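You operate a simulated robot arm through the tools that you are given. There is no shell and no other tool.

Carry out the task below with a simulated robot arm. There is one attempt and no reset: what you move stays moved.

TASK
Switch off the small zone, let it cool, wipe both spills away.
Fine: wipe only once the heat lamp is dark; green cloth; it goes back. What is to be rubbed or washed off counts as gone when no trace of it is left.

Only the result counts: the job must be done as asked and must still hold three seconds after the hand-in. Knocking over, shifting, dropping, spilling or breaking anything else fails it. Flat cloth is picked up by pressing the open fingertips on it (5 to 10 N) and closing them slowly along it; thin cloth reads only 2 to 8 mm in the jaws.

THE ROBOT
A 6-joint arm with a two-finger parallel gripper, fixed in place. Base frame: the origin is at the foot of the arm, x ahead of it, y to its left, z up; the work surface is at about z = 0.905. Lengths are in m, angles in degrees, forces in N, time in s.
With the tool pointing down near the work surface it reaches from about 0.36 to 0.82 m from the base axis. Its first joint turns from -166.0 to 166.0 degrees. Payload 3.91 kg.
Tool frame: the origin (TCP) lies between the finger pads and is the grasp point; the fingertips stand 0.03 m ahead of it; z points along the fingers, y is the line along which they close. The gripper opens to 0.11 m. The fingers are 0.02 m wide and 0.01 m thick; the gripper's body (0.048 by 0.112 m) begins 0.055 m behind the TCP.
Orientation is that of the tool frame in the base frame, as a unit quaternion [w, x, y, z]. With the fingers straight down and closing along the base's y, the tool's x points along the base's -x, its y along +y and its z along -z.

THE INTERFACE
- The arm moves only by the tool apply_moves. Its argument "plan" is a list of rows, each a list of 6 numbers: the shift along the tool's x, y, z in m, then the turn, a rotation vector about the tool's x, y, z in degrees. In form: [[tx, ty, tz, ax, ay, az], ...]. A call has 1 to 20 rows; each row is the pose to reach, as a shift and turn from the pose commanded when the call began, along the tool's axes at that moment. "jaw" is the opening, from 0 (shut) to 1 (fully open), set as the call begins (left out, the last holds). Rows are played at 5 a second. More than 0.05 m and 8.6 degrees between two rows, or a gripper value outside its range, and nothing of the call is played. Where a pose cannot be reached the arm comes as near as it can. A force on the tool above 40 N (or 10 N above the force at the start of the call, whichever is more), or a blocked arm, ends the call early, and 0.2 s more pass. The fingers move at their own pace (about 0.045 m/s each) and stop on an object; they squeeze with about 37 N. The grip force told is the motor's: it shows also when the fingers shut on nothing. Time passes only in rows, and 0.2 s behind the last, so rows that repeat a pose let the fingers close. The reply holds the time, the measured pose of the TCP, the force on the tool along the base axes, the opening and the grip force, in the units named above and with some noise, with the torque about the TCP (base axes, N m) and any sound that the robot's microphone picked up.
- Cameras (640 x 400 px; columns grow to the right, rows downward): "scene" is fixed at [0.2214, 0.4985, 1.6566]; the picture's right is [-0.99, -0.10, 0.00], its down [-0.06, 0.55, -0.83] and it looks along [0.08, -0.83, -0.55] (base axes); focal length 310 px, centre (320, 200). "wrist" rides on the gripper at [0.077, 0.007, -0.114] in the tool frame; the picture's right is [-0.09, 1.00, 0.00], its down [-0.80, -0.07, -0.59] and it looks along [-0.59, -0.05, 0.80] (tool axes); focal length 270 px, centre (320, 200).
- grab_frame(camera): a new picture of that camera. It takes no simulated time.
- slide_trunk(by): slides the trunk up (or, below 0, down) by that many m; the arm rides with it, the base frame stays. It gives what a move gives, with no picture.
- pixel_to_xyz(camera, pixels): for up to 12 pixels [column, row] of the newest picture of that camera ("zoom" is the newest enlarged one), the place [x, y, z] in the base frame of the surface seen there, good to about 0.002 m. It takes no simulated time.
- enlarge(camera, box): a new picture of the part [left, top, right, bottom] of that camera's present view, enlarged. It takes no simulated time.
- hand_in(): hands the job in; it is judged then, once.

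Open the gripper and draw the arm clear of the work before you hand the job in, unless the task says otherwise.

The tools are called after "Emit:" by a JSON object that holds its "name" and its "arguments". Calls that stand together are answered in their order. apply_moves: Moves the arm, as the interface text tells. Its arguments: {"type":"object","properties":{"plan":{"type":"array","items":{"type":"array","items":{"type":"number"}}},"jaw":{"type":"number"}},"required":["plan"]} The other tools are called the same way: slide_trunk (by) slides the trunk up or down; grab_frame (camera) takes a picture; pixel_to_xyz (camera, pixels) gives the place of the surface under pixels of a picture; enlarge (camera, box) takes an enlarged picture of a part of a camera's view; hand_in () hands the job in.

At the start:

```text
clock: 0.0
tool_pos: [0.2712, -0.4529, 1.2083]
tcp_rot: [0.0, 0.0, 1.0, 0.0]
wrist_force: [1.3, 0.0, 0.3]
torque: [0.0, 0.01, 0.0]
grip_width: 0.11
grasp_force: 0.0
trunk travel left (down, up): [-0.575, 0.035]
```

scene: 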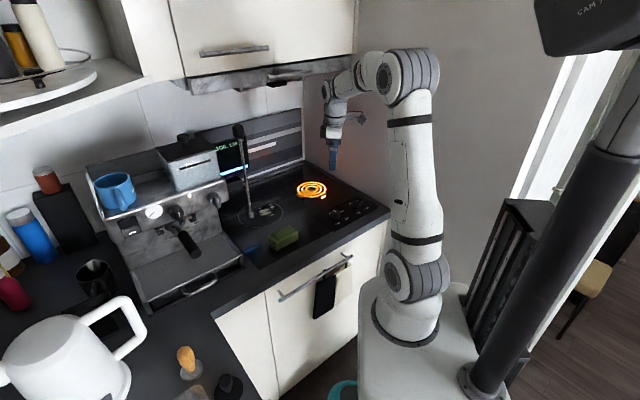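
wrist: 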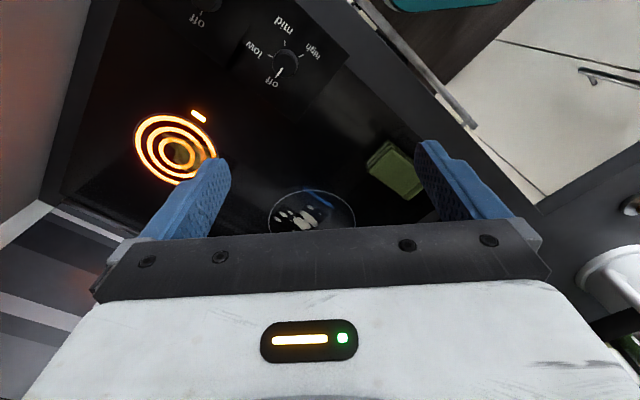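

I see the glowing zone around scene (312,189), knobs near (350,210), and a green thing near (284,238). I start by enlarging both views to read the knobs and see the spills and cloths.

Emit:
{"name": "enlarge", "arguments": {"camera": "scene", "box": [210, 150, 400, 270]}}

Emit:
{"name": "enlarge", "arguments": {"camera": "wrist", "box": [80, 0, 480, 250]}}

```text
3.33 times, centred on (305, 210) of scene
```

zoom: 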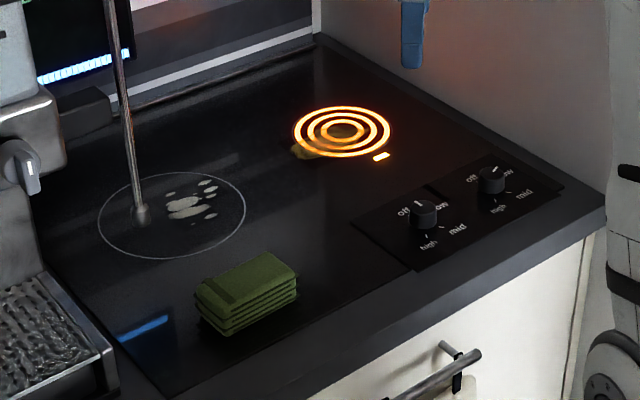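

```text
1.60 times, centred on (280, 125) of wrist
```

zoom: 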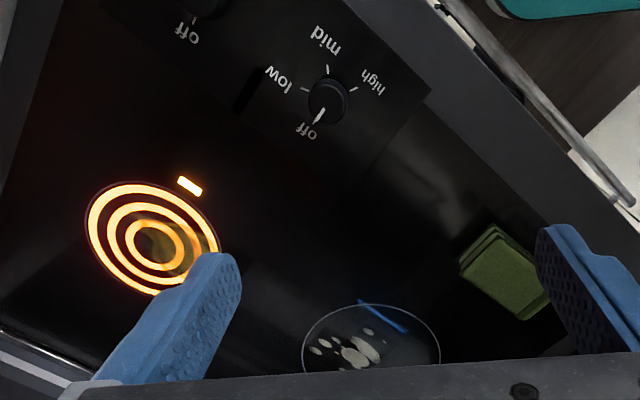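

The right-hand knob in the zoom (490,180) seems to be turned on and the spill lies on both zones. I look closer at the knobs, the display, the cloth and the blue mark.

Emit:
{"name": "enlarge", "arguments": {"camera": "scene", "box": [310, 185, 390, 235]}}

Emit:
{"name": "enlarge", "arguments": {"camera": "scene", "box": [180, 110, 308, 190]}}

Emit:
{"name": "enlarge", "arguments": {"camera": "scene", "box": [225, 190, 321, 250]}}

Emit:
{"name": "enlarge", "arguments": {"camera": "wrist", "box": [160, 0, 352, 120]}}

Emit:
{"name": "enlarge", "arguments": {"camera": "scene", "box": [200, 250, 440, 400]}}

```text
8.00 times, centred on (350, 210) of scene
```

zoom: 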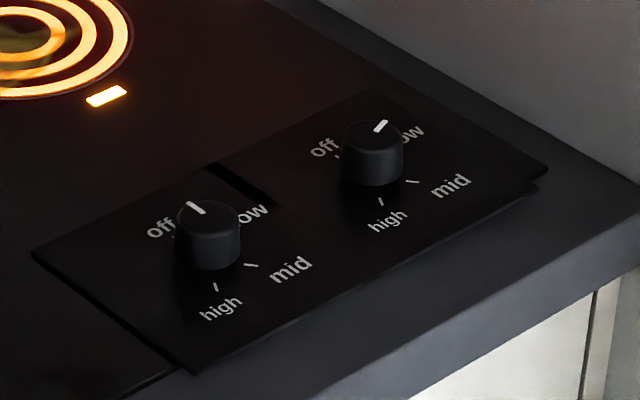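

```text
5.00 times, centred on (244, 150) of scene
```

zoom: 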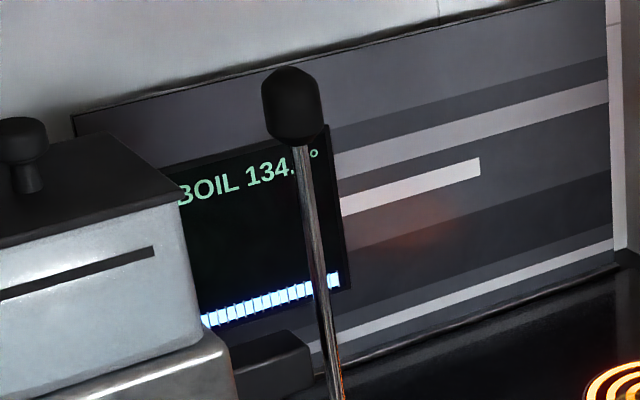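

```text
6.67 times, centred on (273, 220) of scene
```

zoom: 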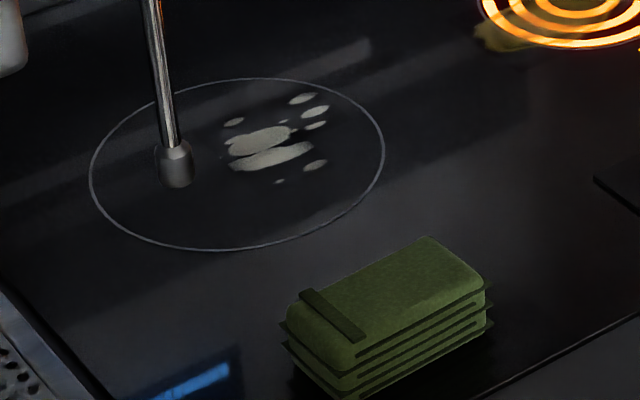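

```text
3.33 times, centred on (256, 60) of wrist
```

zoom: 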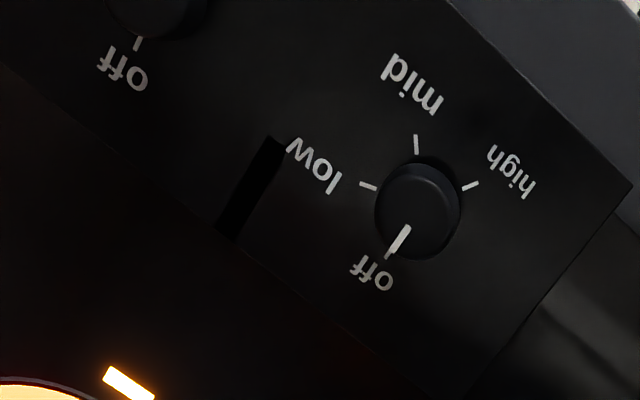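

```text
2.67 times, centred on (320, 325) of scene
```

zoom: 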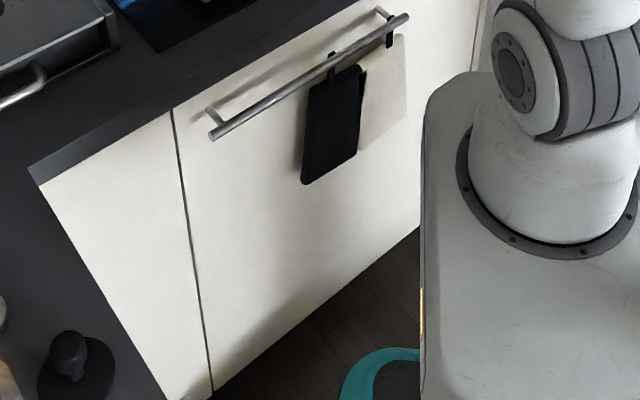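

The knob nearer the arm in scene (at about (356,203)) seems to point toward "low", the other to "off". I get coordinates of the zones, knobs, cloth and rod.

Emit:
{"name": "grab_frame", "arguments": {"camera": "scene"}}

Emit:
{"name": "pixel_to_xyz", "arguments": {"camera": "scene", "pixels": [[312, 189], [325, 197], [357, 203], [336, 212], [284, 234], [268, 241], [296, 237], [266, 211], [238, 130], [246, 180], [251, 215], [300, 196]]}}

Emit:
{"name": "pixel_to_xyz", "arguments": {"camera": "wrist", "pixels": [[175, 153], [285, 62], [203, 5], [312, 217], [395, 165], [375, 165], [400, 145], [421, 192], [320, 198], [199, 116], [146, 140], [160, 128]]}}

```text
taken
```

scene: 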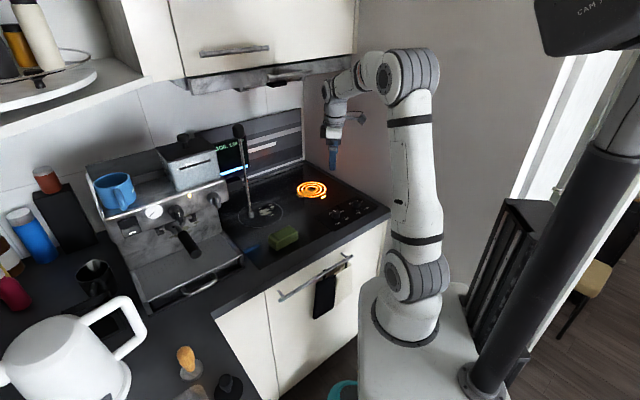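

```text
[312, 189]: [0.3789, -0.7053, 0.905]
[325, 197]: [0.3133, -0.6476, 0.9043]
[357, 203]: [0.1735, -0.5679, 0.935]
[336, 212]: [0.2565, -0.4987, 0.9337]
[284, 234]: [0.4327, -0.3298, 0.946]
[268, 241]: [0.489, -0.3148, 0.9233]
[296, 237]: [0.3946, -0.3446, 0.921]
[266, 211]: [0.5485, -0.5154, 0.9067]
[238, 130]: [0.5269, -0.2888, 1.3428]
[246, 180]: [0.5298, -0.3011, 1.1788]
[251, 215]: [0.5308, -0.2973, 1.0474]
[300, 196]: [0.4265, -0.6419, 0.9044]
```

```text
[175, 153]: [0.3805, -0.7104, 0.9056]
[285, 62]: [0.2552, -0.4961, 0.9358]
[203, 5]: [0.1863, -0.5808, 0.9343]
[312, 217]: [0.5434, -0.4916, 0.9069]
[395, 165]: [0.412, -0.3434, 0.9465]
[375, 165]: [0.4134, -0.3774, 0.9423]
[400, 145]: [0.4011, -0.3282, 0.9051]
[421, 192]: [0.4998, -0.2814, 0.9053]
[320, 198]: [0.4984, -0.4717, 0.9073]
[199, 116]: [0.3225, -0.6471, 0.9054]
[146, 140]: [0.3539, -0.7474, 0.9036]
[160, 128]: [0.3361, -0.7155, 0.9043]
```

The kitchen is turned relative to the base frame, so I query walls, the machine and the counter edges before moving.

Emit:
{"name": "pixel_to_xyz", "arguments": {"camera": "scene", "pixels": [[303, 158], [305, 110], [345, 180], [350, 120], [388, 210], [245, 265], [225, 200], [200, 170], [215, 230], [190, 85], [270, 90], [340, 68]]}}

Emit:
{"name": "pixel_to_xyz", "arguments": {"camera": "wrist", "pixels": [[40, 205], [60, 30], [20, 100], [20, 280], [540, 210], [440, 100], [350, 5], [600, 270], [560, 180], [320, 190], [350, 215], [280, 222]]}}

```text
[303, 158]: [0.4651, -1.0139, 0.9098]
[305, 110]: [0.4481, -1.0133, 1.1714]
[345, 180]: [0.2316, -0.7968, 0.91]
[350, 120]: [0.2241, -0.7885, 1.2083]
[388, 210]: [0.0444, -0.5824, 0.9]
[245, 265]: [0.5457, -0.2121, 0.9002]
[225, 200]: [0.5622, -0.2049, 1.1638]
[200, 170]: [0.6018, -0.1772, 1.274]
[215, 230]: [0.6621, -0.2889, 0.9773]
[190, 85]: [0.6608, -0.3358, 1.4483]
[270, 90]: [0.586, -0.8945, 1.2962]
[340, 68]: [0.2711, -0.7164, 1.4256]
```

```text
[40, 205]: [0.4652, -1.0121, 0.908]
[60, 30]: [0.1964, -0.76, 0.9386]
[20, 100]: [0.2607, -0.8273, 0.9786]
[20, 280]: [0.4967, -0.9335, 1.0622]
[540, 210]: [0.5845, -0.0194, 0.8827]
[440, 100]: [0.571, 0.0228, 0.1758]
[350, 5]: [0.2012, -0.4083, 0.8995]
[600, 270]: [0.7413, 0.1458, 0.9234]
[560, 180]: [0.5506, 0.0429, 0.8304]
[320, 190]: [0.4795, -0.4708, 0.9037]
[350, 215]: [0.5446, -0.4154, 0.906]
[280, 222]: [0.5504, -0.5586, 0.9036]
```

Kitchen is turned about 43°, with the side wall about 0.13 m from the right knob and the hood edge near z 1.42. I turn the tool 43° so the camera sits on the front side and hover over the on-knob near (0.18,-0.575).

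Emit:
{"name": "apply_moves", "arguments": {"plan": [[0.013, -0.012, 0.012, 0, 0, 7], [0.026, -0.035, 0.025, 0, 0, 14], [0.04, -0.055, 0.04, 0, 0, 21], [0.055, -0.075, 0.05, 0, 0, 28], [0.07, -0.095, 0.06, 0, 0, 35], [0.083, -0.11, 0.07, 0, 0, 43]]}}

Emit:
{"name": "grab_frame", "arguments": {"camera": "wrist"}}

Emit:
{"name": "grab_frame", "arguments": {"camera": "scene"}}

```text
clock: 1.4
tool_pos: [0.1875, -0.5627, 1.1386]
tcp_rot: [0.001, 0.367, 0.93, 0.0]
wrist_force: [-0.5, -0.2, 0.2]
torque: [0.0, -0.02, -0.01]
grip_width: 0.11
grasp_force: 0.1
trunk travel left (down, up): [-0.575, 0.035]
```

```text
taken
```

wrist: 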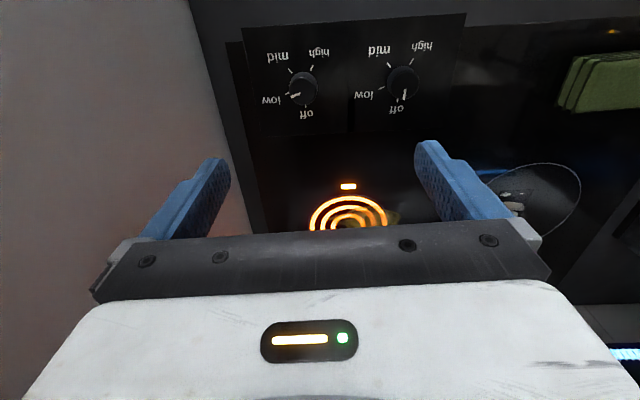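

```text
taken
```

scene: 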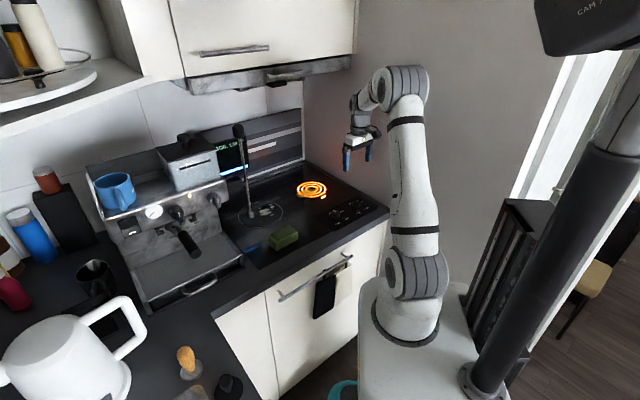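

Now the knobs are at wrist (303,88) and (403,82). I enlarge them to read the pointers.

Emit:
{"name": "enlarge", "arguments": {"camera": "wrist", "box": [240, 30, 464, 170]}}

Emit:
{"name": "pixel_to_xyz", "arguments": {"camera": "wrist", "pixels": [[303, 85], [294, 95], [312, 80], [303, 98], [316, 90], [290, 86], [403, 80], [347, 186], [250, 100], [240, 60], [220, 130], [350, 215]]}}

```text
2.86 times, centred on (352, 100) of wrist
```

zoom: 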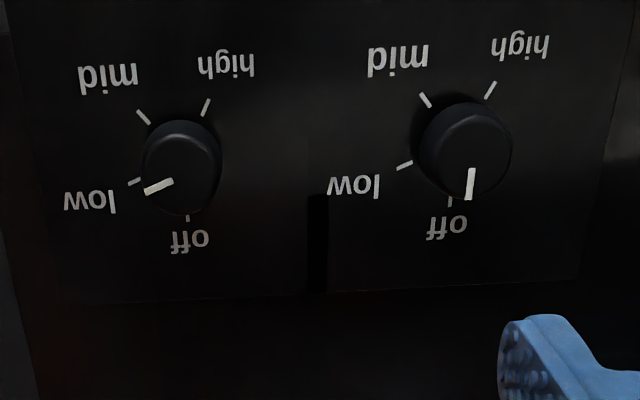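

```text
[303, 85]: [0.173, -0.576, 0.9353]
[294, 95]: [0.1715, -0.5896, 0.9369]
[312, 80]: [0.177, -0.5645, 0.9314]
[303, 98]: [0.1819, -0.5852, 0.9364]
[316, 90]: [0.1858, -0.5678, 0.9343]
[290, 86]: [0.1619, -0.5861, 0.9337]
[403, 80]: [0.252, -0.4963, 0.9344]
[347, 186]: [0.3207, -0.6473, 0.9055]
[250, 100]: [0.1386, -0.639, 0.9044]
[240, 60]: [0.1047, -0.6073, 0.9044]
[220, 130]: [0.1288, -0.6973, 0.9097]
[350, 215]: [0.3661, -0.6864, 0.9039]
```

The right knob (zoom (182,160)) points to "low", the left one to "off". I measure the ticks and pointer of that knob to get the turn angle.

Emit:
{"name": "pixel_to_xyz", "arguments": {"camera": "zoom", "pixels": [[187, 218], [134, 181], [143, 117], [206, 107], [148, 191], [170, 182], [183, 130], [183, 165], [472, 172], [468, 195], [426, 100], [405, 165]]}}

```text
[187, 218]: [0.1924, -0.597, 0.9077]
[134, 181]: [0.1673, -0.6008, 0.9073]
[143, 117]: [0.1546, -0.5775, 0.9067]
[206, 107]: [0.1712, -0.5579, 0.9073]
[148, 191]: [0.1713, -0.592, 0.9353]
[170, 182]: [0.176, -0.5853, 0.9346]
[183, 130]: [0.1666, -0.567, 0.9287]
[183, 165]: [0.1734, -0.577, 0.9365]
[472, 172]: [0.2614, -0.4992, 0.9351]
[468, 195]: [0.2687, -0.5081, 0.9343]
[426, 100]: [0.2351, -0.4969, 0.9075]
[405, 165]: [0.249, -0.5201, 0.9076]
```

Ticks fit a circle centred (0.177,-0.580), pointer at about -115° ("low"), "off" about -45°, so I need about 70° counter-clockwise. I move above the knob, pre-rotate 42° the other way and narrow the jaw.

Emit:
{"name": "apply_moves", "arguments": {"plan": [[-0.001, -0.004, 0.02, 0, 0, 8], [-0.002, -0.008, 0.04, 0, 0, 16], [-0.003, -0.012, 0.06, 0, 0, 24], [-0.0038, -0.016, 0.085, 0, 0, 32], [-0.0038, -0.0194, 0.11, 0, 0, 40], [-0.0038, -0.0194, 0.1186, 0, 0, 42], [-0.0038, -0.0194, 0.1186, 0, 0, 42]], "jaw": 0.6}}

Emit:
{"name": "grab_frame", "arguments": {"camera": "wrist"}}

Emit:
{"name": "grab_frame", "arguments": {"camera": "scene"}}

```text
clock: 3.0
tool_pos: [0.1776, -0.5781, 1.0199]
tcp_rot: [0.0, 0.676, 0.737, 0.0]
wrist_force: [-0.7, 0.6, 0.4]
torque: [0.02, -0.02, -0.01]
grip_width: 0.0659
grasp_force: 0.1
trunk travel left (down, up): [-0.575, 0.035]
```

```text
taken
```

wrist: 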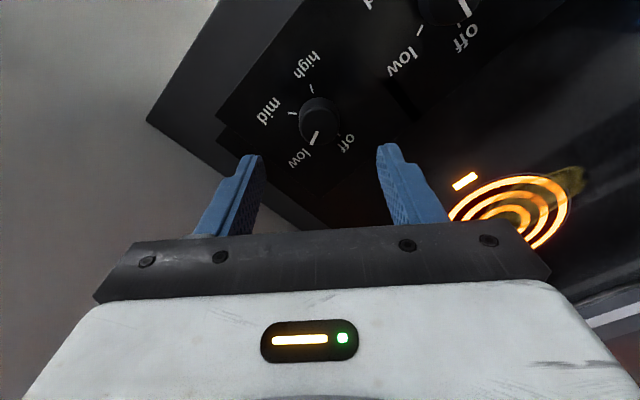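

```text
taken
```

scene: 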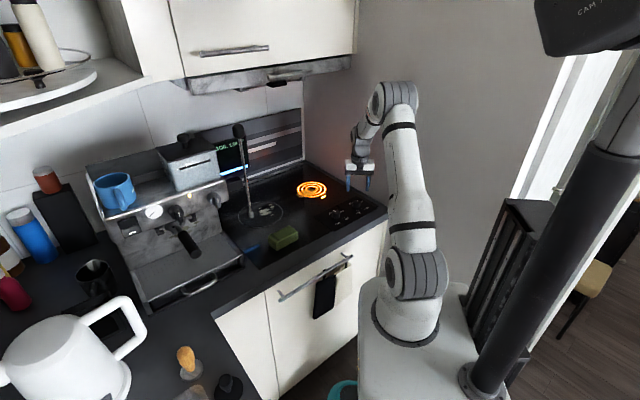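

The knob sits between the fingers at (318,118). I verify its centre from this near view before descending.

Emit:
{"name": "pixel_to_xyz", "arguments": {"camera": "wrist", "pixels": [[318, 108], [300, 112], [337, 112], [318, 130], [316, 136], [318, 98], [327, 142], [310, 133], [290, 113], [312, 90], [340, 142], [305, 152]]}}

Emit:
{"name": "enlarge", "arguments": {"camera": "wrist", "box": [240, 50, 400, 150]}}

```text
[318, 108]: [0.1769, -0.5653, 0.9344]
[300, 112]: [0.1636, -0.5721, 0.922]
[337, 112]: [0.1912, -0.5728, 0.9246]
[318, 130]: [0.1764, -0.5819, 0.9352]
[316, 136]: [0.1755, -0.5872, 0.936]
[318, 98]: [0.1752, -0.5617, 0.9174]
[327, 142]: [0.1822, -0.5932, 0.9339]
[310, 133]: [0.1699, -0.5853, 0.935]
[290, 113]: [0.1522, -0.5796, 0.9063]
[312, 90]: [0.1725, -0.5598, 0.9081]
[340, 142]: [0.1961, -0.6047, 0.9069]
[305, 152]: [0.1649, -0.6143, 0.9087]
```

```text
4.00 times, centred on (320, 100) of wrist
```

zoom: 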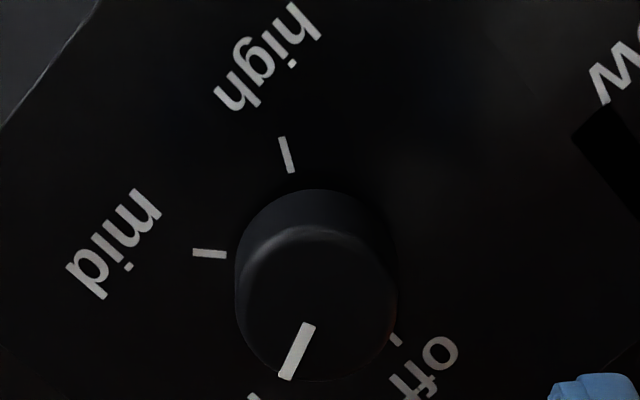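

Knob centre confirmed at about (0.177,-0.578), top z 0.935. I descend to TCP z 0.943 so the tips stay above the panel.

Emit:
{"name": "apply_moves", "arguments": {"plan": [[0, 0, 0.03, 0, 0, 0], [0, 0, 0.055, 0, 0, 0], [0, 0, 0.07, 0, 0, 0], [0, 0, 0.077, 0, 0, 0], [0, 0, 0.077, 0, 0, 0]]}}

Emit:
{"name": "apply_moves", "arguments": {"plan": [[0, 0, 0, 0, 0, 0], [0, 0, 0, 0, 0, 0], [0, 0, 0, 0, 0, 0], [0, 0, 0, 0, 0, 0], [0, 0, 0, 0, 0, 0]], "jaw": 0.2}}

Emit:
{"name": "grab_frame", "arguments": {"camera": "wrist"}}

```text
clock: 4.2
tool_pos: [0.1768, -0.5792, 0.9433]
tcp_rot: [0.0, 0.675, 0.738, 0.0]
wrist_force: [-0.9, 0.3, 0.0]
torque: [0.03, 0.02, 0.0]
grip_width: 0.0661
grasp_force: 0.1
trunk travel left (down, up): [-0.575, 0.035]
```

```text
clock: 5.4
tool_pos: [0.1767, -0.5798, 0.9424]
tcp_rot: [0.0, 0.675, 0.737, 0.0]
wrist_force: [-2.7, -0.4, -1.2]
torque: [0.0, 0.12, 0.02]
grip_width: 0.0334
grasp_force: 44.4
trunk travel left (down, up): [-0.575, 0.035]
```

```text
taken
```

wrist: 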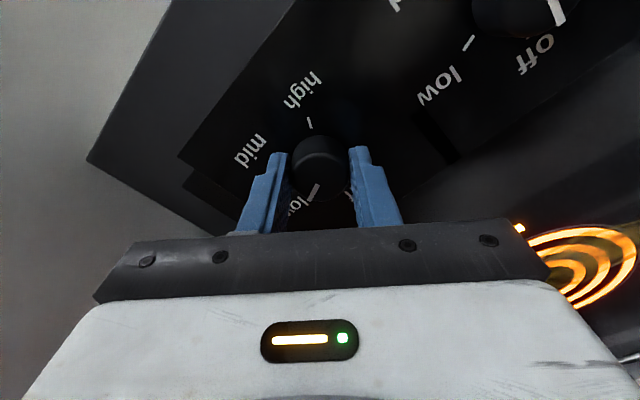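

The knob is held (0.033 m, 44 N). I turn it counter-clockwise 70° toward "off" about the tool axis.

Emit:
{"name": "apply_moves", "arguments": {"plan": [[0, 0, 0, 0, 0, -6], [0, 0, 0, 0, 0, -12], [0, 0, 0, 0, 0, -18], [0, 0, 0, 0, 0, -24], [0, 0, 0, 0, 0, -30], [0, 0, 0, 0, 0, -36], [0, 0, 0, 0, 0, -42], [0, 0, 0, 0, 0, -48], [0, 0, 0, 0, 0, -54], [0, 0, 0, 0, 0, -60], [0, 0, 0, 0, 0, -65], [0, 0, 0, 0, 0, -70], [0, 0, 0, 0, 0, -70]]}}

Emit:
{"name": "grab_frame", "arguments": {"camera": "wrist"}}

Emit:
{"name": "enlarge", "arguments": {"camera": "scene", "box": [210, 150, 400, 270]}}

```text
clock: 8.2
tool_pos: [0.1763, -0.5791, 0.9439]
tcp_rot: [0.001, 0.13, 0.992, 0.0]
wrist_force: [-4.5, -5.5, 4.1]
torque: [-0.25, 0.01, -0.03]
grip_width: 0.033
grasp_force: 44.9
trunk travel left (down, up): [-0.575, 0.035]
```

```text
taken
```

wrist: 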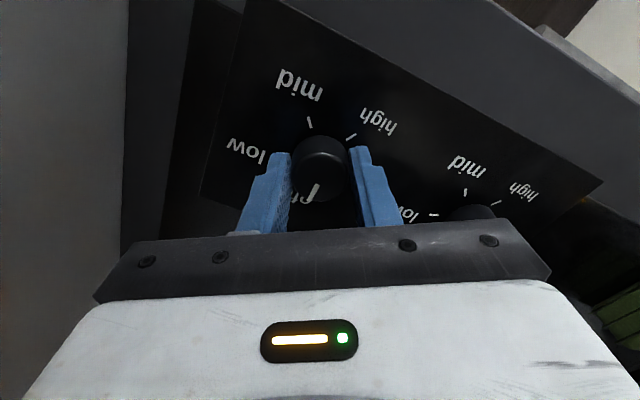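

```text
3.33 times, centred on (305, 210) of scene
```

zoom: 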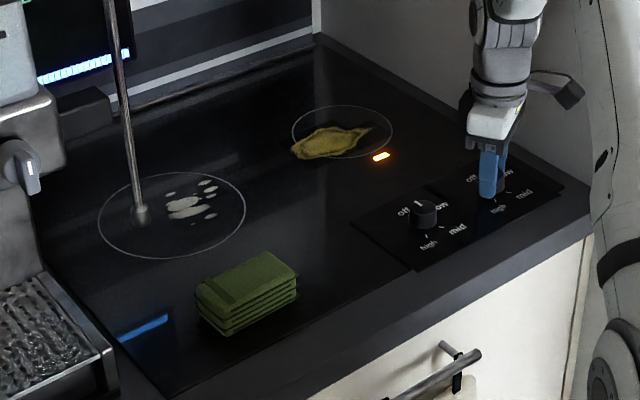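

The rings went dark while the heat lamp at zoom (380,156) is still lit. I release the knob and lift straight up to check its pointer.

Emit:
{"name": "apply_moves", "arguments": {"plan": [[0, 0, 0, 0, 0, 0], [0, 0, 0, 0, 0, 0], [0, 0, 0, 0, 0, 0], [0, 0, 0, 0, 0, 0]], "jaw": 0.6}}

Emit:
{"name": "apply_moves", "arguments": {"plan": [[0, 0, -0.02, 0, 0, 0], [0, 0, -0.05, 0, 0, 0], [0, 0, -0.08, 0, 0, 0], [0, 0, -0.11, 0, 0, 0], [0, 0, -0.15, 0, 0, 0]]}}

Emit:
{"name": "enlarge", "arguments": {"camera": "wrist", "box": [200, 20, 520, 220]}}

Emit:
{"name": "grab_frame", "arguments": {"camera": "scene"}}

```text
clock: 9.2
tool_pos: [0.1771, -0.5792, 0.9424]
tcp_rot: [0.0, 0.131, 0.991, 0.0]
wrist_force: [-0.7, -0.3, -0.7]
torque: [0.03, -0.03, -0.01]
grip_width: 0.066
grasp_force: 0.1
trunk travel left (down, up): [-0.575, 0.035]
```

```text
clock: 10.4
tool_pos: [0.1766, -0.5778, 1.0938]
tcp_rot: [0.001, 0.131, 0.991, 0.0]
wrist_force: [0.0, 0.6, -0.2]
torque: [-0.03, 0.01, -0.02]
grip_width: 0.0663
grasp_force: 0.0
trunk travel left (down, up): [-0.575, 0.035]
```

```text
2.00 times, centred on (360, 120) of wrist
```

zoom: 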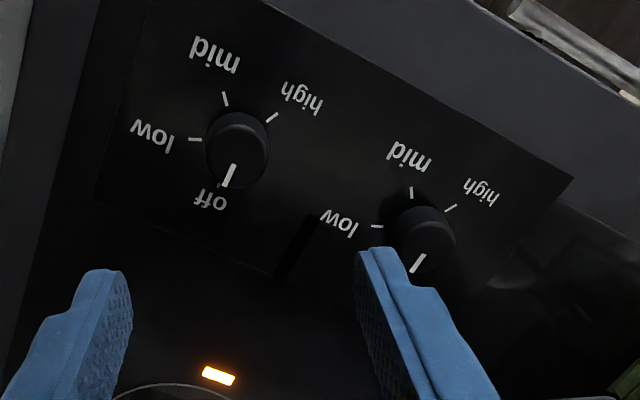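

```text
taken
```

scene: 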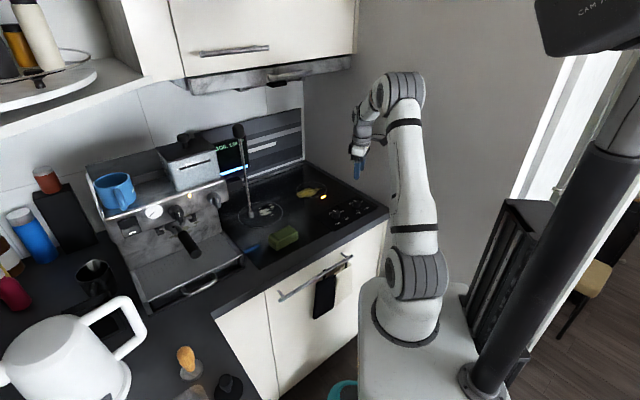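

The right knob now points to "off" parallel to the left one, and only the lamp still glows at zoom (218,375). While it cools I move to view the green cloth near (0.44,-0.335).

Emit:
{"name": "apply_moves", "arguments": {"plan": [[-0.0125, 0.038, -0.01, 0, 0, -2], [-0.025, 0.076, -0.02, 0, 0, -4], [-0.0375, 0.114, -0.026, 0, 0, -6], [-0.05, 0.152, -0.026, 0, 0, -9], [-0.0625, 0.19, -0.026, 0, 0, -11], [-0.075, 0.228, -0.026, 0, 0, -13], [-0.0875, 0.265, -0.026, 0, 0, -15], [-0.0875, 0.265, -0.026, 0, 0, -15]], "jaw": 1.0}}

Emit:
{"name": "grab_frame", "arguments": {"camera": "wrist"}}

Emit:
{"name": "grab_frame", "arguments": {"camera": "scene"}}

```text
clock: 12.2
tool_pos: [0.3311, -0.3459, 1.1186]
tcp_rot: [0.0, 0.0, 1.0, 0.001]
wrist_force: [0.2, -0.3, -0.3]
torque: [0.01, -0.03, -0.03]
grip_width: 0.1101
grasp_force: 0.2
trunk travel left (down, up): [-0.575, 0.035]
```

```text
taken
```

wrist: 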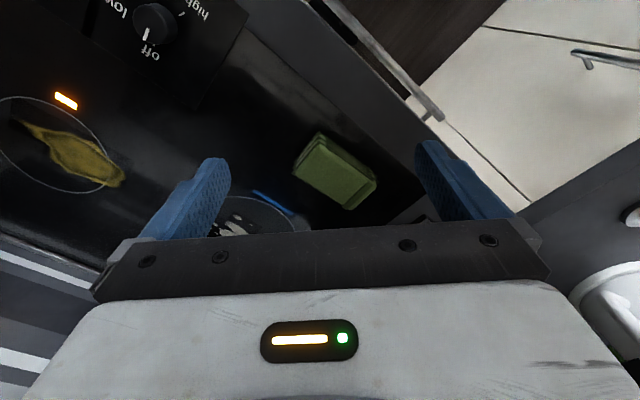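

```text
taken
```

scene: 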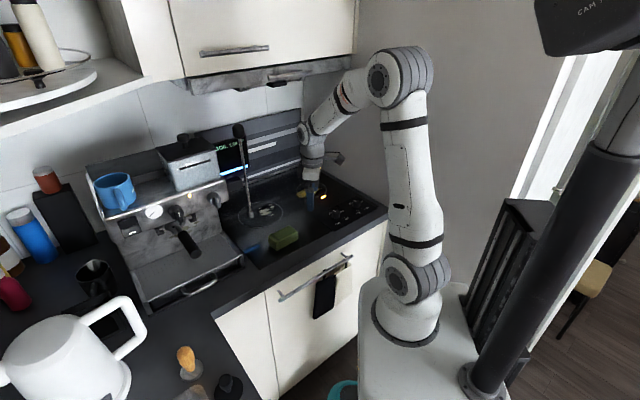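

The cloth is at wrist (335,170). I enlarge it and measure its corners.

Emit:
{"name": "enlarge", "arguments": {"camera": "wrist", "box": [240, 100, 432, 220]}}

Emit:
{"name": "enlarge", "arguments": {"camera": "scene", "box": [255, 215, 315, 255]}}

```text
3.33 times, centred on (336, 160) of wrist
```

zoom: 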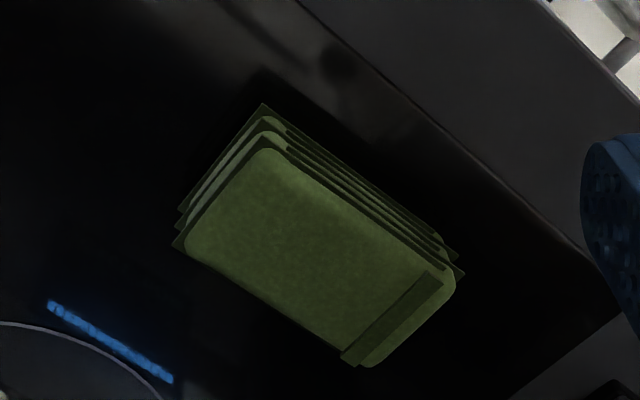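

```text
10.00 times, centred on (285, 235) of scene
```

zoom: 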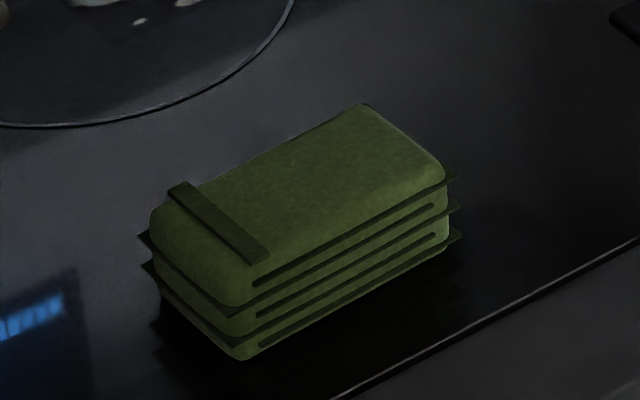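

The blue strip is a reflection of the display. I measure the stack's corners in both views.

Emit:
{"name": "pixel_to_xyz", "arguments": {"camera": "zoom", "pixels": [[180, 215], [360, 112], [430, 175], [250, 280], [300, 200], [240, 350], [445, 250], [160, 290], [160, 240], [340, 310], [450, 185], [230, 215]]}}

Emit:
{"name": "pixel_to_xyz", "arguments": {"camera": "wrist", "pixels": [[318, 147], [297, 174], [375, 182], [350, 208], [336, 178], [320, 134], [367, 190], [293, 173], [378, 181], [65, 101], [75, 160], [120, 182]]}}

```text
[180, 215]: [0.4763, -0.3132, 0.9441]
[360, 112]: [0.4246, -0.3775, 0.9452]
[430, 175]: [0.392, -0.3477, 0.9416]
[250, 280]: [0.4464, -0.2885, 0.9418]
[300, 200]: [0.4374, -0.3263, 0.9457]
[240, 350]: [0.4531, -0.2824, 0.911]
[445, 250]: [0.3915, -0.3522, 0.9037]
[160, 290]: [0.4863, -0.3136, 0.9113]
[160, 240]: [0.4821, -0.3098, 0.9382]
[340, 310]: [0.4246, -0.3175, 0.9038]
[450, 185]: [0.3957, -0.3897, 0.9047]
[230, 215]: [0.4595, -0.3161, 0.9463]
```

```text
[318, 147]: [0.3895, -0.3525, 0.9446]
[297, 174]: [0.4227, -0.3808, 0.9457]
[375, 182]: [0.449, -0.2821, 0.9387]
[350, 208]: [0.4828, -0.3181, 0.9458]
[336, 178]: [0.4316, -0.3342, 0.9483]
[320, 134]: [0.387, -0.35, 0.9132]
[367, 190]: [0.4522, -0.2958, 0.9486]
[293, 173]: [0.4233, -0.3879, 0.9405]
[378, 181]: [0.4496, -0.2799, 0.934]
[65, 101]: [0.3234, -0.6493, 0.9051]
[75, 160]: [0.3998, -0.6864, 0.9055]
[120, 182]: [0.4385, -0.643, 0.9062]
```

The stack is about 0.095 × 0.05 × 0.042 m, centred (0.436,-0.333), long axis at ~47°. I check the display and the lamp before going on.

Emit:
{"name": "enlarge", "arguments": {"camera": "scene", "box": [204, 130, 284, 180]}}

Emit:
{"name": "enlarge", "arguments": {"camera": "scene", "box": [280, 160, 360, 210]}}

Emit:
{"name": "enlarge", "arguments": {"camera": "scene", "box": [270, 30, 450, 220]}}

```text
8.00 times, centred on (244, 155) of scene
```

zoom: 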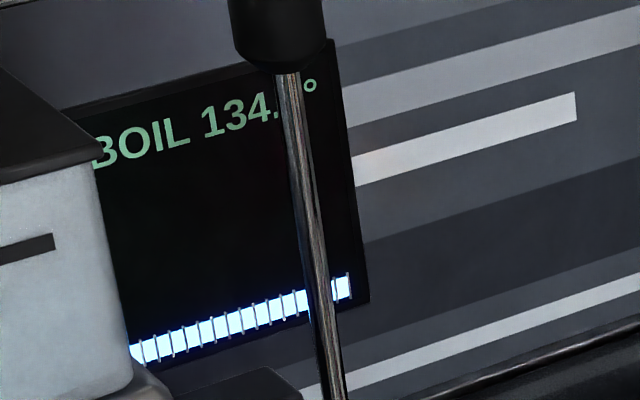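

```text
8.00 times, centred on (320, 185) of scene
```

zoom: 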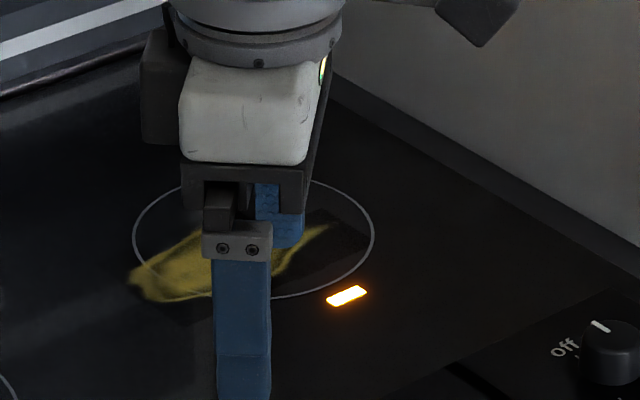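

```text
2.11 times, centred on (360, 125) of scene
```

zoom: 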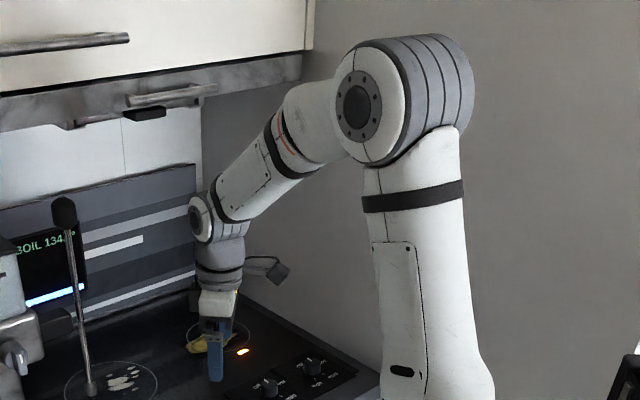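

Lamp still lit; the arm's wrist is slim and the rod stands at (0.53,-0.30), about 0.1 m from the cloth centre. I rotate so the fingers close across the stack's short side with the camera away from the rod, hovering above the cloth.

Emit:
{"name": "apply_moves", "arguments": {"plan": [[-0.01, 0.002, 0.0, 0, 0, -7], [-0.025, 0.004, 0.0, 0, 0, -14], [-0.045, 0.006, 0.0, 0, 0, -21], [-0.065, 0.008, 0.01, 0, 0, -28], [-0.085, 0.01, 0.02, 0, 0, -35], [-0.1, 0.012, 0.03, 0, 0, -42], [-0.105, 0.013, 0.04, 0, 0, -47], [-0.105, 0.013, 0.04, 0, 0, -47]]}}

Emit:
{"name": "grab_frame", "arguments": {"camera": "wrist"}}

Emit:
{"name": "enlarge", "arguments": {"camera": "scene", "box": [180, 50, 440, 270]}}

```text
clock: 14.0
tool_pos: [0.4353, -0.3329, 1.0795]
tcp_rot: [-0.001, -0.4, 0.917, 0.0]
wrist_force: [0.0, -0.4, 0.5]
torque: [0.0, 0.02, 0.0]
grip_width: 0.1101
grasp_force: 0.0
trunk travel left (down, up): [-0.575, 0.035]
```

```text
taken
```

wrist: 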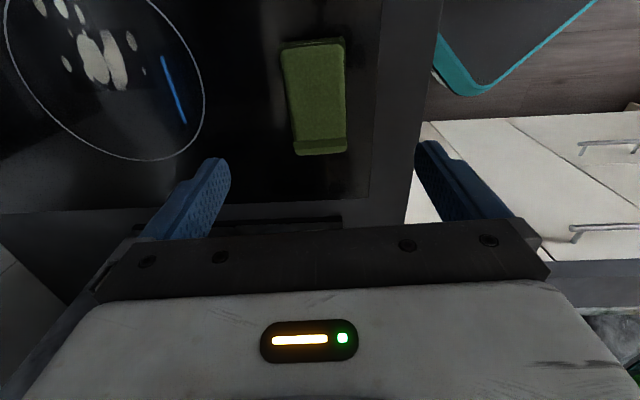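

```text
1.82 times, centred on (310, 160) of scene
```

zoom: 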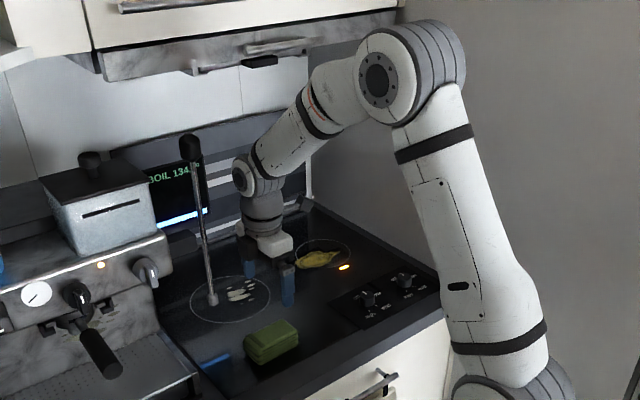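

The cloth is roughly under the jaws at wrist (315,95). I measure its edges from this view to align precisely.

Emit:
{"name": "pixel_to_xyz", "arguments": {"camera": "wrist", "pixels": [[286, 55], [343, 52], [292, 110], [346, 108], [299, 150], [345, 147], [315, 60], [318, 148], [318, 100], [286, 80], [345, 80], [296, 135]]}}

Emit:
{"name": "enlarge", "arguments": {"camera": "wrist", "box": [240, 20, 400, 170]}}

```text
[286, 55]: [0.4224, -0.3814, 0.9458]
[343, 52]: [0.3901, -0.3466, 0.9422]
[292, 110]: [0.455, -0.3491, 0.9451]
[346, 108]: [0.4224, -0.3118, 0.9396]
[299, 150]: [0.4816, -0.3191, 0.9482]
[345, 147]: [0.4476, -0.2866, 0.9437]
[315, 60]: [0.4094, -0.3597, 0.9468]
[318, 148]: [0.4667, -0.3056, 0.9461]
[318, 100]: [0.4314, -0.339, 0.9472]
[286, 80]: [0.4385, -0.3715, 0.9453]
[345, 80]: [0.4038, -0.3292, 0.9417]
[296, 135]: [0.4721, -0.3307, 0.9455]
```

```text
2.67 times, centred on (320, 95) of wrist
```

zoom: 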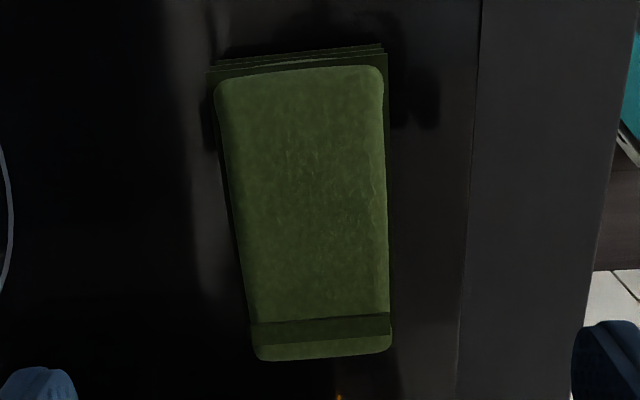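

The stack's centre (0.4355,-0.3333) and axis 46° match the tool pose. I descend to TCP z ≈ 0.943 with the jaws open.

Emit:
{"name": "apply_moves", "arguments": {"plan": [[0, 0, 0.04, 0, 0, 0], [0, 0, 0.08, 0, 0, 0], [0, 0, 0.105, 0, 0, 0], [0, 0, 0.122, 0, 0, 0], [0, 0, 0.132, 0, 0, 0], [0, 0, 0.1365, 0, 0, 0], [0, 0, 0.1365, 0, 0, 0]], "jaw": 1.0}}

Emit:
{"name": "grab_frame", "arguments": {"camera": "wrist"}}

Emit:
{"name": "enlarge", "arguments": {"camera": "scene", "box": [180, 50, 440, 270]}}

```text
clock: 15.6
tool_pos: [0.4353, -0.3317, 0.9414]
tcp_rot: [-0.001, -0.399, 0.917, 0.0]
wrist_force: [-0.4, 0.1, -0.3]
torque: [0.01, 0.0, -0.04]
grip_width: 0.1103
grasp_force: 0.1
trunk travel left (down, up): [-0.575, 0.035]
```

```text
taken
```

wrist: 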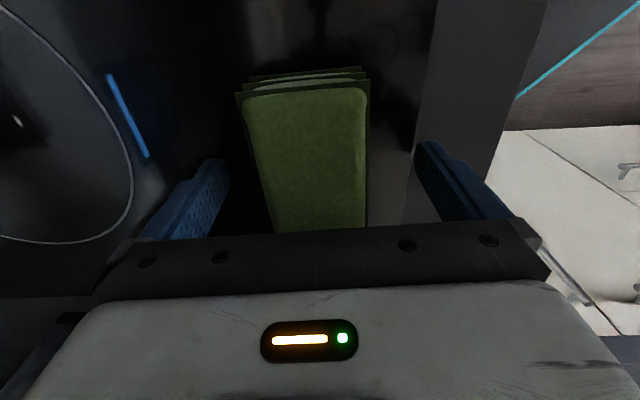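

```text
1.82 times, centred on (310, 160) of scene
```

zoom: 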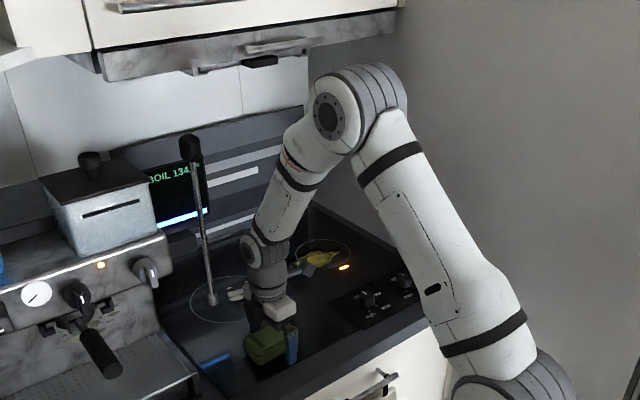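

The stack stands between the pads. I close the jaws on it.

Emit:
{"name": "apply_moves", "arguments": {"plan": [[0, 0, 0, 0, 0, 0], [0, 0, 0, 0, 0, 0], [0, 0, 0, 0, 0, 0], [0, 0, 0, 0, 0, 0], [0, 0, 0, 0, 0, 0], [0, 0, 0, 0, 0, 0]], "jaw": 0.2}}

Emit:
{"name": "grab_frame", "arguments": {"camera": "wrist"}}

Emit:
{"name": "enlarge", "arguments": {"camera": "scene", "box": [240, 150, 360, 260]}}

```text
clock: 17.0
tool_pos: [0.4361, -0.3321, 0.9442]
tcp_rot: [0.0, -0.399, 0.917, 0.0]
wrist_force: [1.1, -0.5, 0.0]
torque: [-0.01, -0.02, 0.03]
grip_width: 0.0543
grasp_force: 37.3
trunk travel left (down, up): [-0.575, 0.035]
```

```text
taken
```

wrist: 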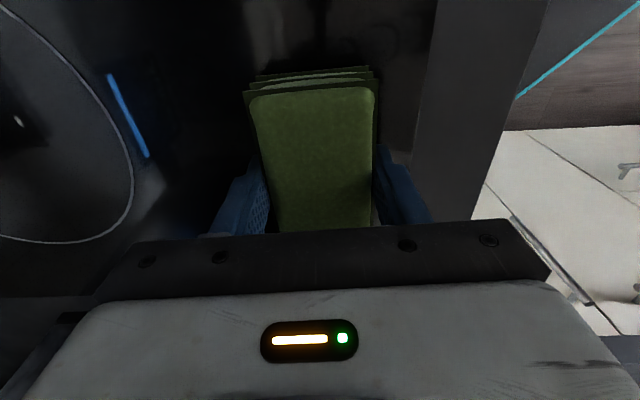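

```text
3.64 times, centred on (300, 205) of scene
```

zoom: 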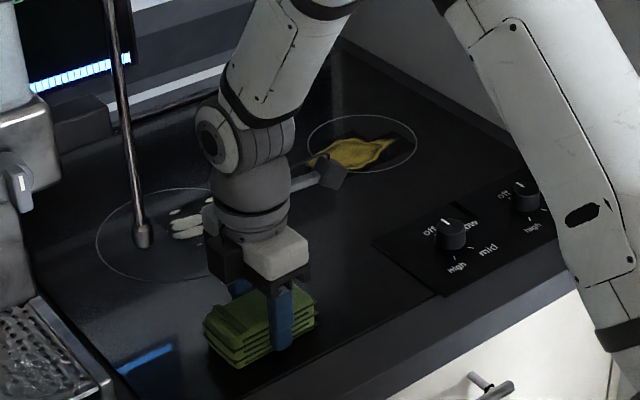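

The stack is held (0.054 m, 37 N), and the lamp spot at zoom (411,171) looks dark. I verify the lamp with a closer look.

Emit:
{"name": "enlarge", "arguments": {"camera": "scene", "box": [290, 170, 370, 220]}}

Emit:
{"name": "grab_frame", "arguments": {"camera": "scene"}}

```text
8.00 times, centred on (330, 195) of scene
```

zoom: 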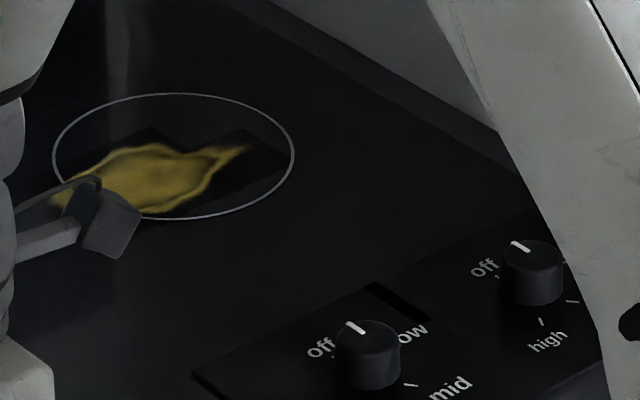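

```text
taken
```

scene: 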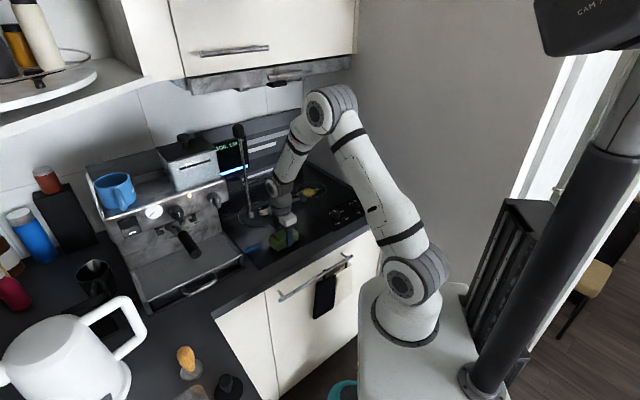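

The lamp is dark (zoom (280,215) region has no glow) and both knobs point to off. I measure the small-zone spill extents.

Emit:
{"name": "pixel_to_xyz", "arguments": {"camera": "zoom", "pixels": [[250, 147], [165, 178], [130, 148], [180, 212], [66, 190], [215, 185], [172, 95], [173, 218], [292, 155], [55, 155], [215, 150], [130, 135]]}}

Emit:
{"name": "enlarge", "arguments": {"camera": "scene", "box": [235, 190, 299, 230]}}

```text
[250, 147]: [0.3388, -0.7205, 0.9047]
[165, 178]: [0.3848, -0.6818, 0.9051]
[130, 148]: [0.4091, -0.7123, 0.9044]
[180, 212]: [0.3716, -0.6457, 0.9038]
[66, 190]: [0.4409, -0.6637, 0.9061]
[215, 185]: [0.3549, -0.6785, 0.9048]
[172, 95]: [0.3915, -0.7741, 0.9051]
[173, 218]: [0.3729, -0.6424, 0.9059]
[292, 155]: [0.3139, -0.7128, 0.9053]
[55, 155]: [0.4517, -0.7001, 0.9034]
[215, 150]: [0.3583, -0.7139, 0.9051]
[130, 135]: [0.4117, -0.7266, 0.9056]
```

```text
10.00 times, centred on (267, 210) of scene
```

zoom: 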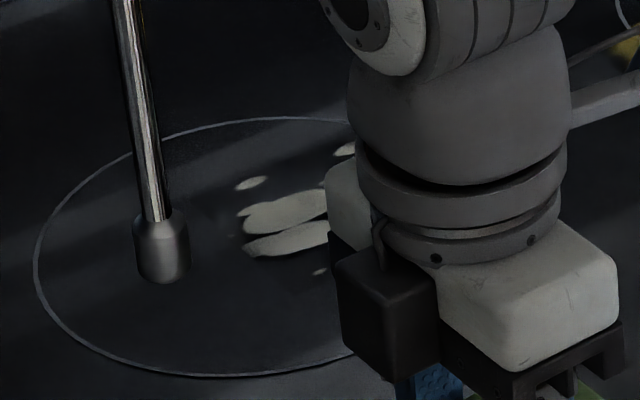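

The small-zone spill spans u≈0.71–0.79 and v≈-0.30–-0.165 in kitchen axes (centre about (0.391,-0.681)). I lift the stack gently and check it holds.

Emit:
{"name": "apply_moves", "arguments": {"plan": [[0, 0, -0.01, 0, 0, 0], [0, 0, -0.025, 0, 0, 0], [0, 0, -0.05, 0, 0, 0], [0, 0, -0.08, 0, 0, 0], [0, 0, -0.08, 0, 0, 0]]}}

Emit:
{"name": "grab_frame", "arguments": {"camera": "wrist"}}

Emit:
{"name": "enlarge", "arguments": {"camera": "scene", "box": [240, 150, 360, 260]}}

```text
clock: 18.2
tool_pos: [0.4355, -0.3337, 1.0222]
tcp_rot: [0.0, -0.398, 0.917, 0.0]
wrist_force: [0.2, 0.4, 0.4]
torque: [0.0, 0.01, -0.01]
grip_width: 0.0545
grasp_force: 37.2
trunk travel left (down, up): [-0.575, 0.035]
```

```text
taken
```

wrist: 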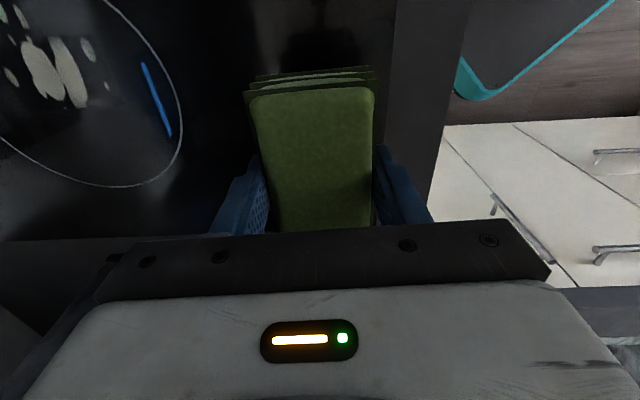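

```text
3.64 times, centred on (300, 205) of scene
```

zoom: 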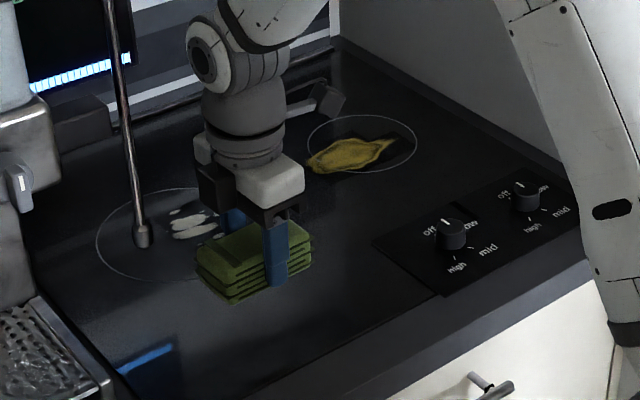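

The stack came up whole. From this wrist picture I measure the big-zone spill blobs around (45,70).

Emit:
{"name": "pixel_to_xyz", "arguments": {"camera": "wrist", "pixels": [[3, 15], [18, 12], [12, 77], [27, 45], [40, 70], [50, 100], [58, 42], [75, 103], [88, 50], [108, 86], [66, 70], [120, 15]]}}

Emit:
{"name": "enlarge", "arguments": {"camera": "wrist", "box": [0, 0, 200, 190]}}

```text
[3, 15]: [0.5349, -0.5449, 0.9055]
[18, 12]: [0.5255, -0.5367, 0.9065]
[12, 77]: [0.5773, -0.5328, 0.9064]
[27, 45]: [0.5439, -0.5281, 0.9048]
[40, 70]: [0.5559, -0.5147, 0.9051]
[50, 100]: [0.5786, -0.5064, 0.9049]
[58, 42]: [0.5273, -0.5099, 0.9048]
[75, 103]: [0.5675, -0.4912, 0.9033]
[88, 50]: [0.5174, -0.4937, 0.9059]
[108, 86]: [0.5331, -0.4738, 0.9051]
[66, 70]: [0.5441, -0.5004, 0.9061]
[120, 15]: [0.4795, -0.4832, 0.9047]
```

```text
2.11 times, centred on (100, 95) of wrist
```

zoom: 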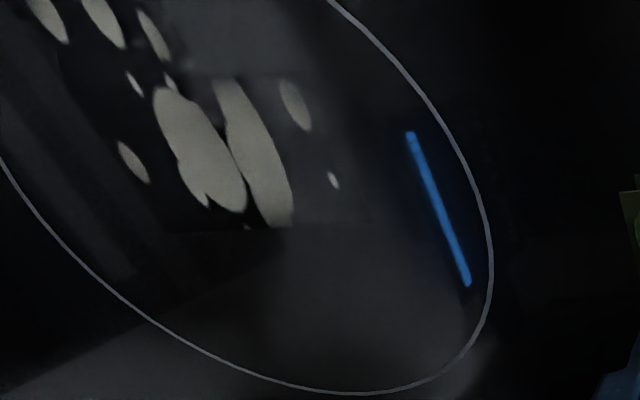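

The enlarged view covers the full spill; I measure its outermost blobs.

Emit:
{"name": "pixel_to_xyz", "arguments": {"camera": "zoom", "pixels": [[45, 15], [105, 20], [152, 35], [133, 160], [200, 150], [265, 160], [295, 105], [333, 180], [280, 225], [230, 205], [60, 40], [120, 145]]}}

Emit:
{"name": "enlarge", "arguments": {"camera": "scene", "box": [225, 185, 305, 235]}}

```text
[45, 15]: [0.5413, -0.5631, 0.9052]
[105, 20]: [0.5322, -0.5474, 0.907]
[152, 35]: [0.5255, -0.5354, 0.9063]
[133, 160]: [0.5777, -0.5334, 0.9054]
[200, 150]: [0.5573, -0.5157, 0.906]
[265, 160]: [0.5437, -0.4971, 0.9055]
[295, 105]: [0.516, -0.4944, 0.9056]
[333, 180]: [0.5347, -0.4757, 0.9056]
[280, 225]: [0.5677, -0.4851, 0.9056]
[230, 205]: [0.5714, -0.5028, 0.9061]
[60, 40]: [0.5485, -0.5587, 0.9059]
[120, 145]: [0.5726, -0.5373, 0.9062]
```

```text
8.00 times, centred on (265, 210) of scene
```

zoom: 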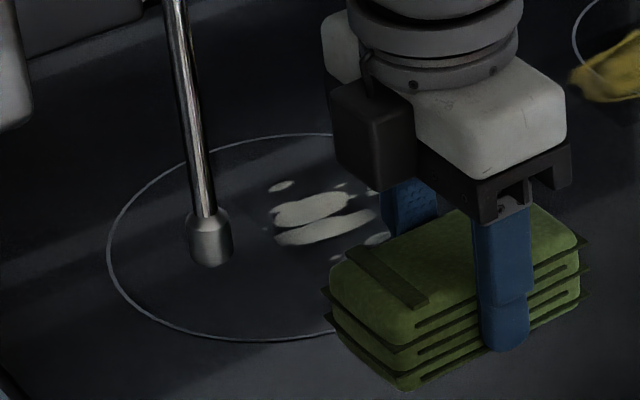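

The big-zone spill spans u≈0.71–0.79, v≈-0.05–0.035. I carry the stack toward its near edge (u 0.705, v -0.008) at height, well away from the rod.

Emit:
{"name": "apply_moves", "arguments": {"plan": [[0.02, -0.025, 0, 0, 0, 0], [0.04, -0.055, 0, 0, 0, 0], [0.061, -0.09, 0, 0, 0, 0], [0.061, -0.125, 0, 0, 0, 0], [0.061, -0.159, 0, 0, 0, 0], [0.061, -0.159, 0.03, 0, 0, 0], [0.061, -0.159, 0.055, 0, 0, 0], [0.061, -0.159, 0.055, 0, 0, 0]]}}

Emit:
{"name": "grab_frame", "arguments": {"camera": "wrist"}}

Emit:
{"name": "enlarge", "arguments": {"camera": "scene", "box": [180, 50, 440, 270]}}

```text
clock: 20.0
tool_pos: [0.51, -0.4863, 0.9678]
tcp_rot: [0.0, -0.399, 0.917, 0.0]
wrist_force: [0.7, -0.1, -0.2]
torque: [-0.01, 0.0, -0.01]
grip_width: 0.054
grasp_force: 36.7
trunk travel left (down, up): [-0.575, 0.035]
```

```text
taken
```

wrist: 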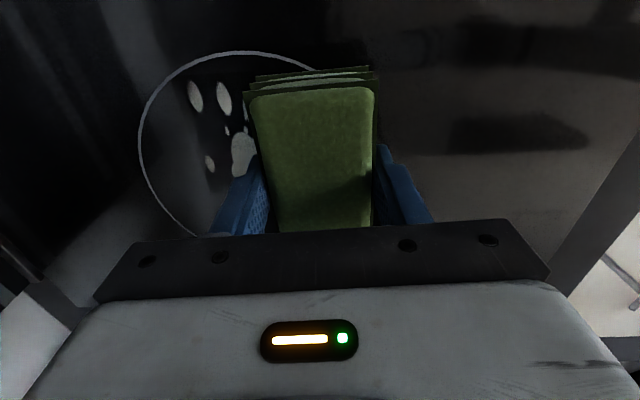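

```text
1.82 times, centred on (310, 160) of scene
```

zoom: 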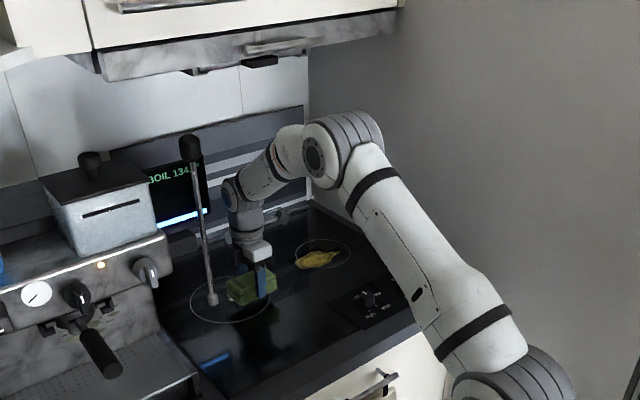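

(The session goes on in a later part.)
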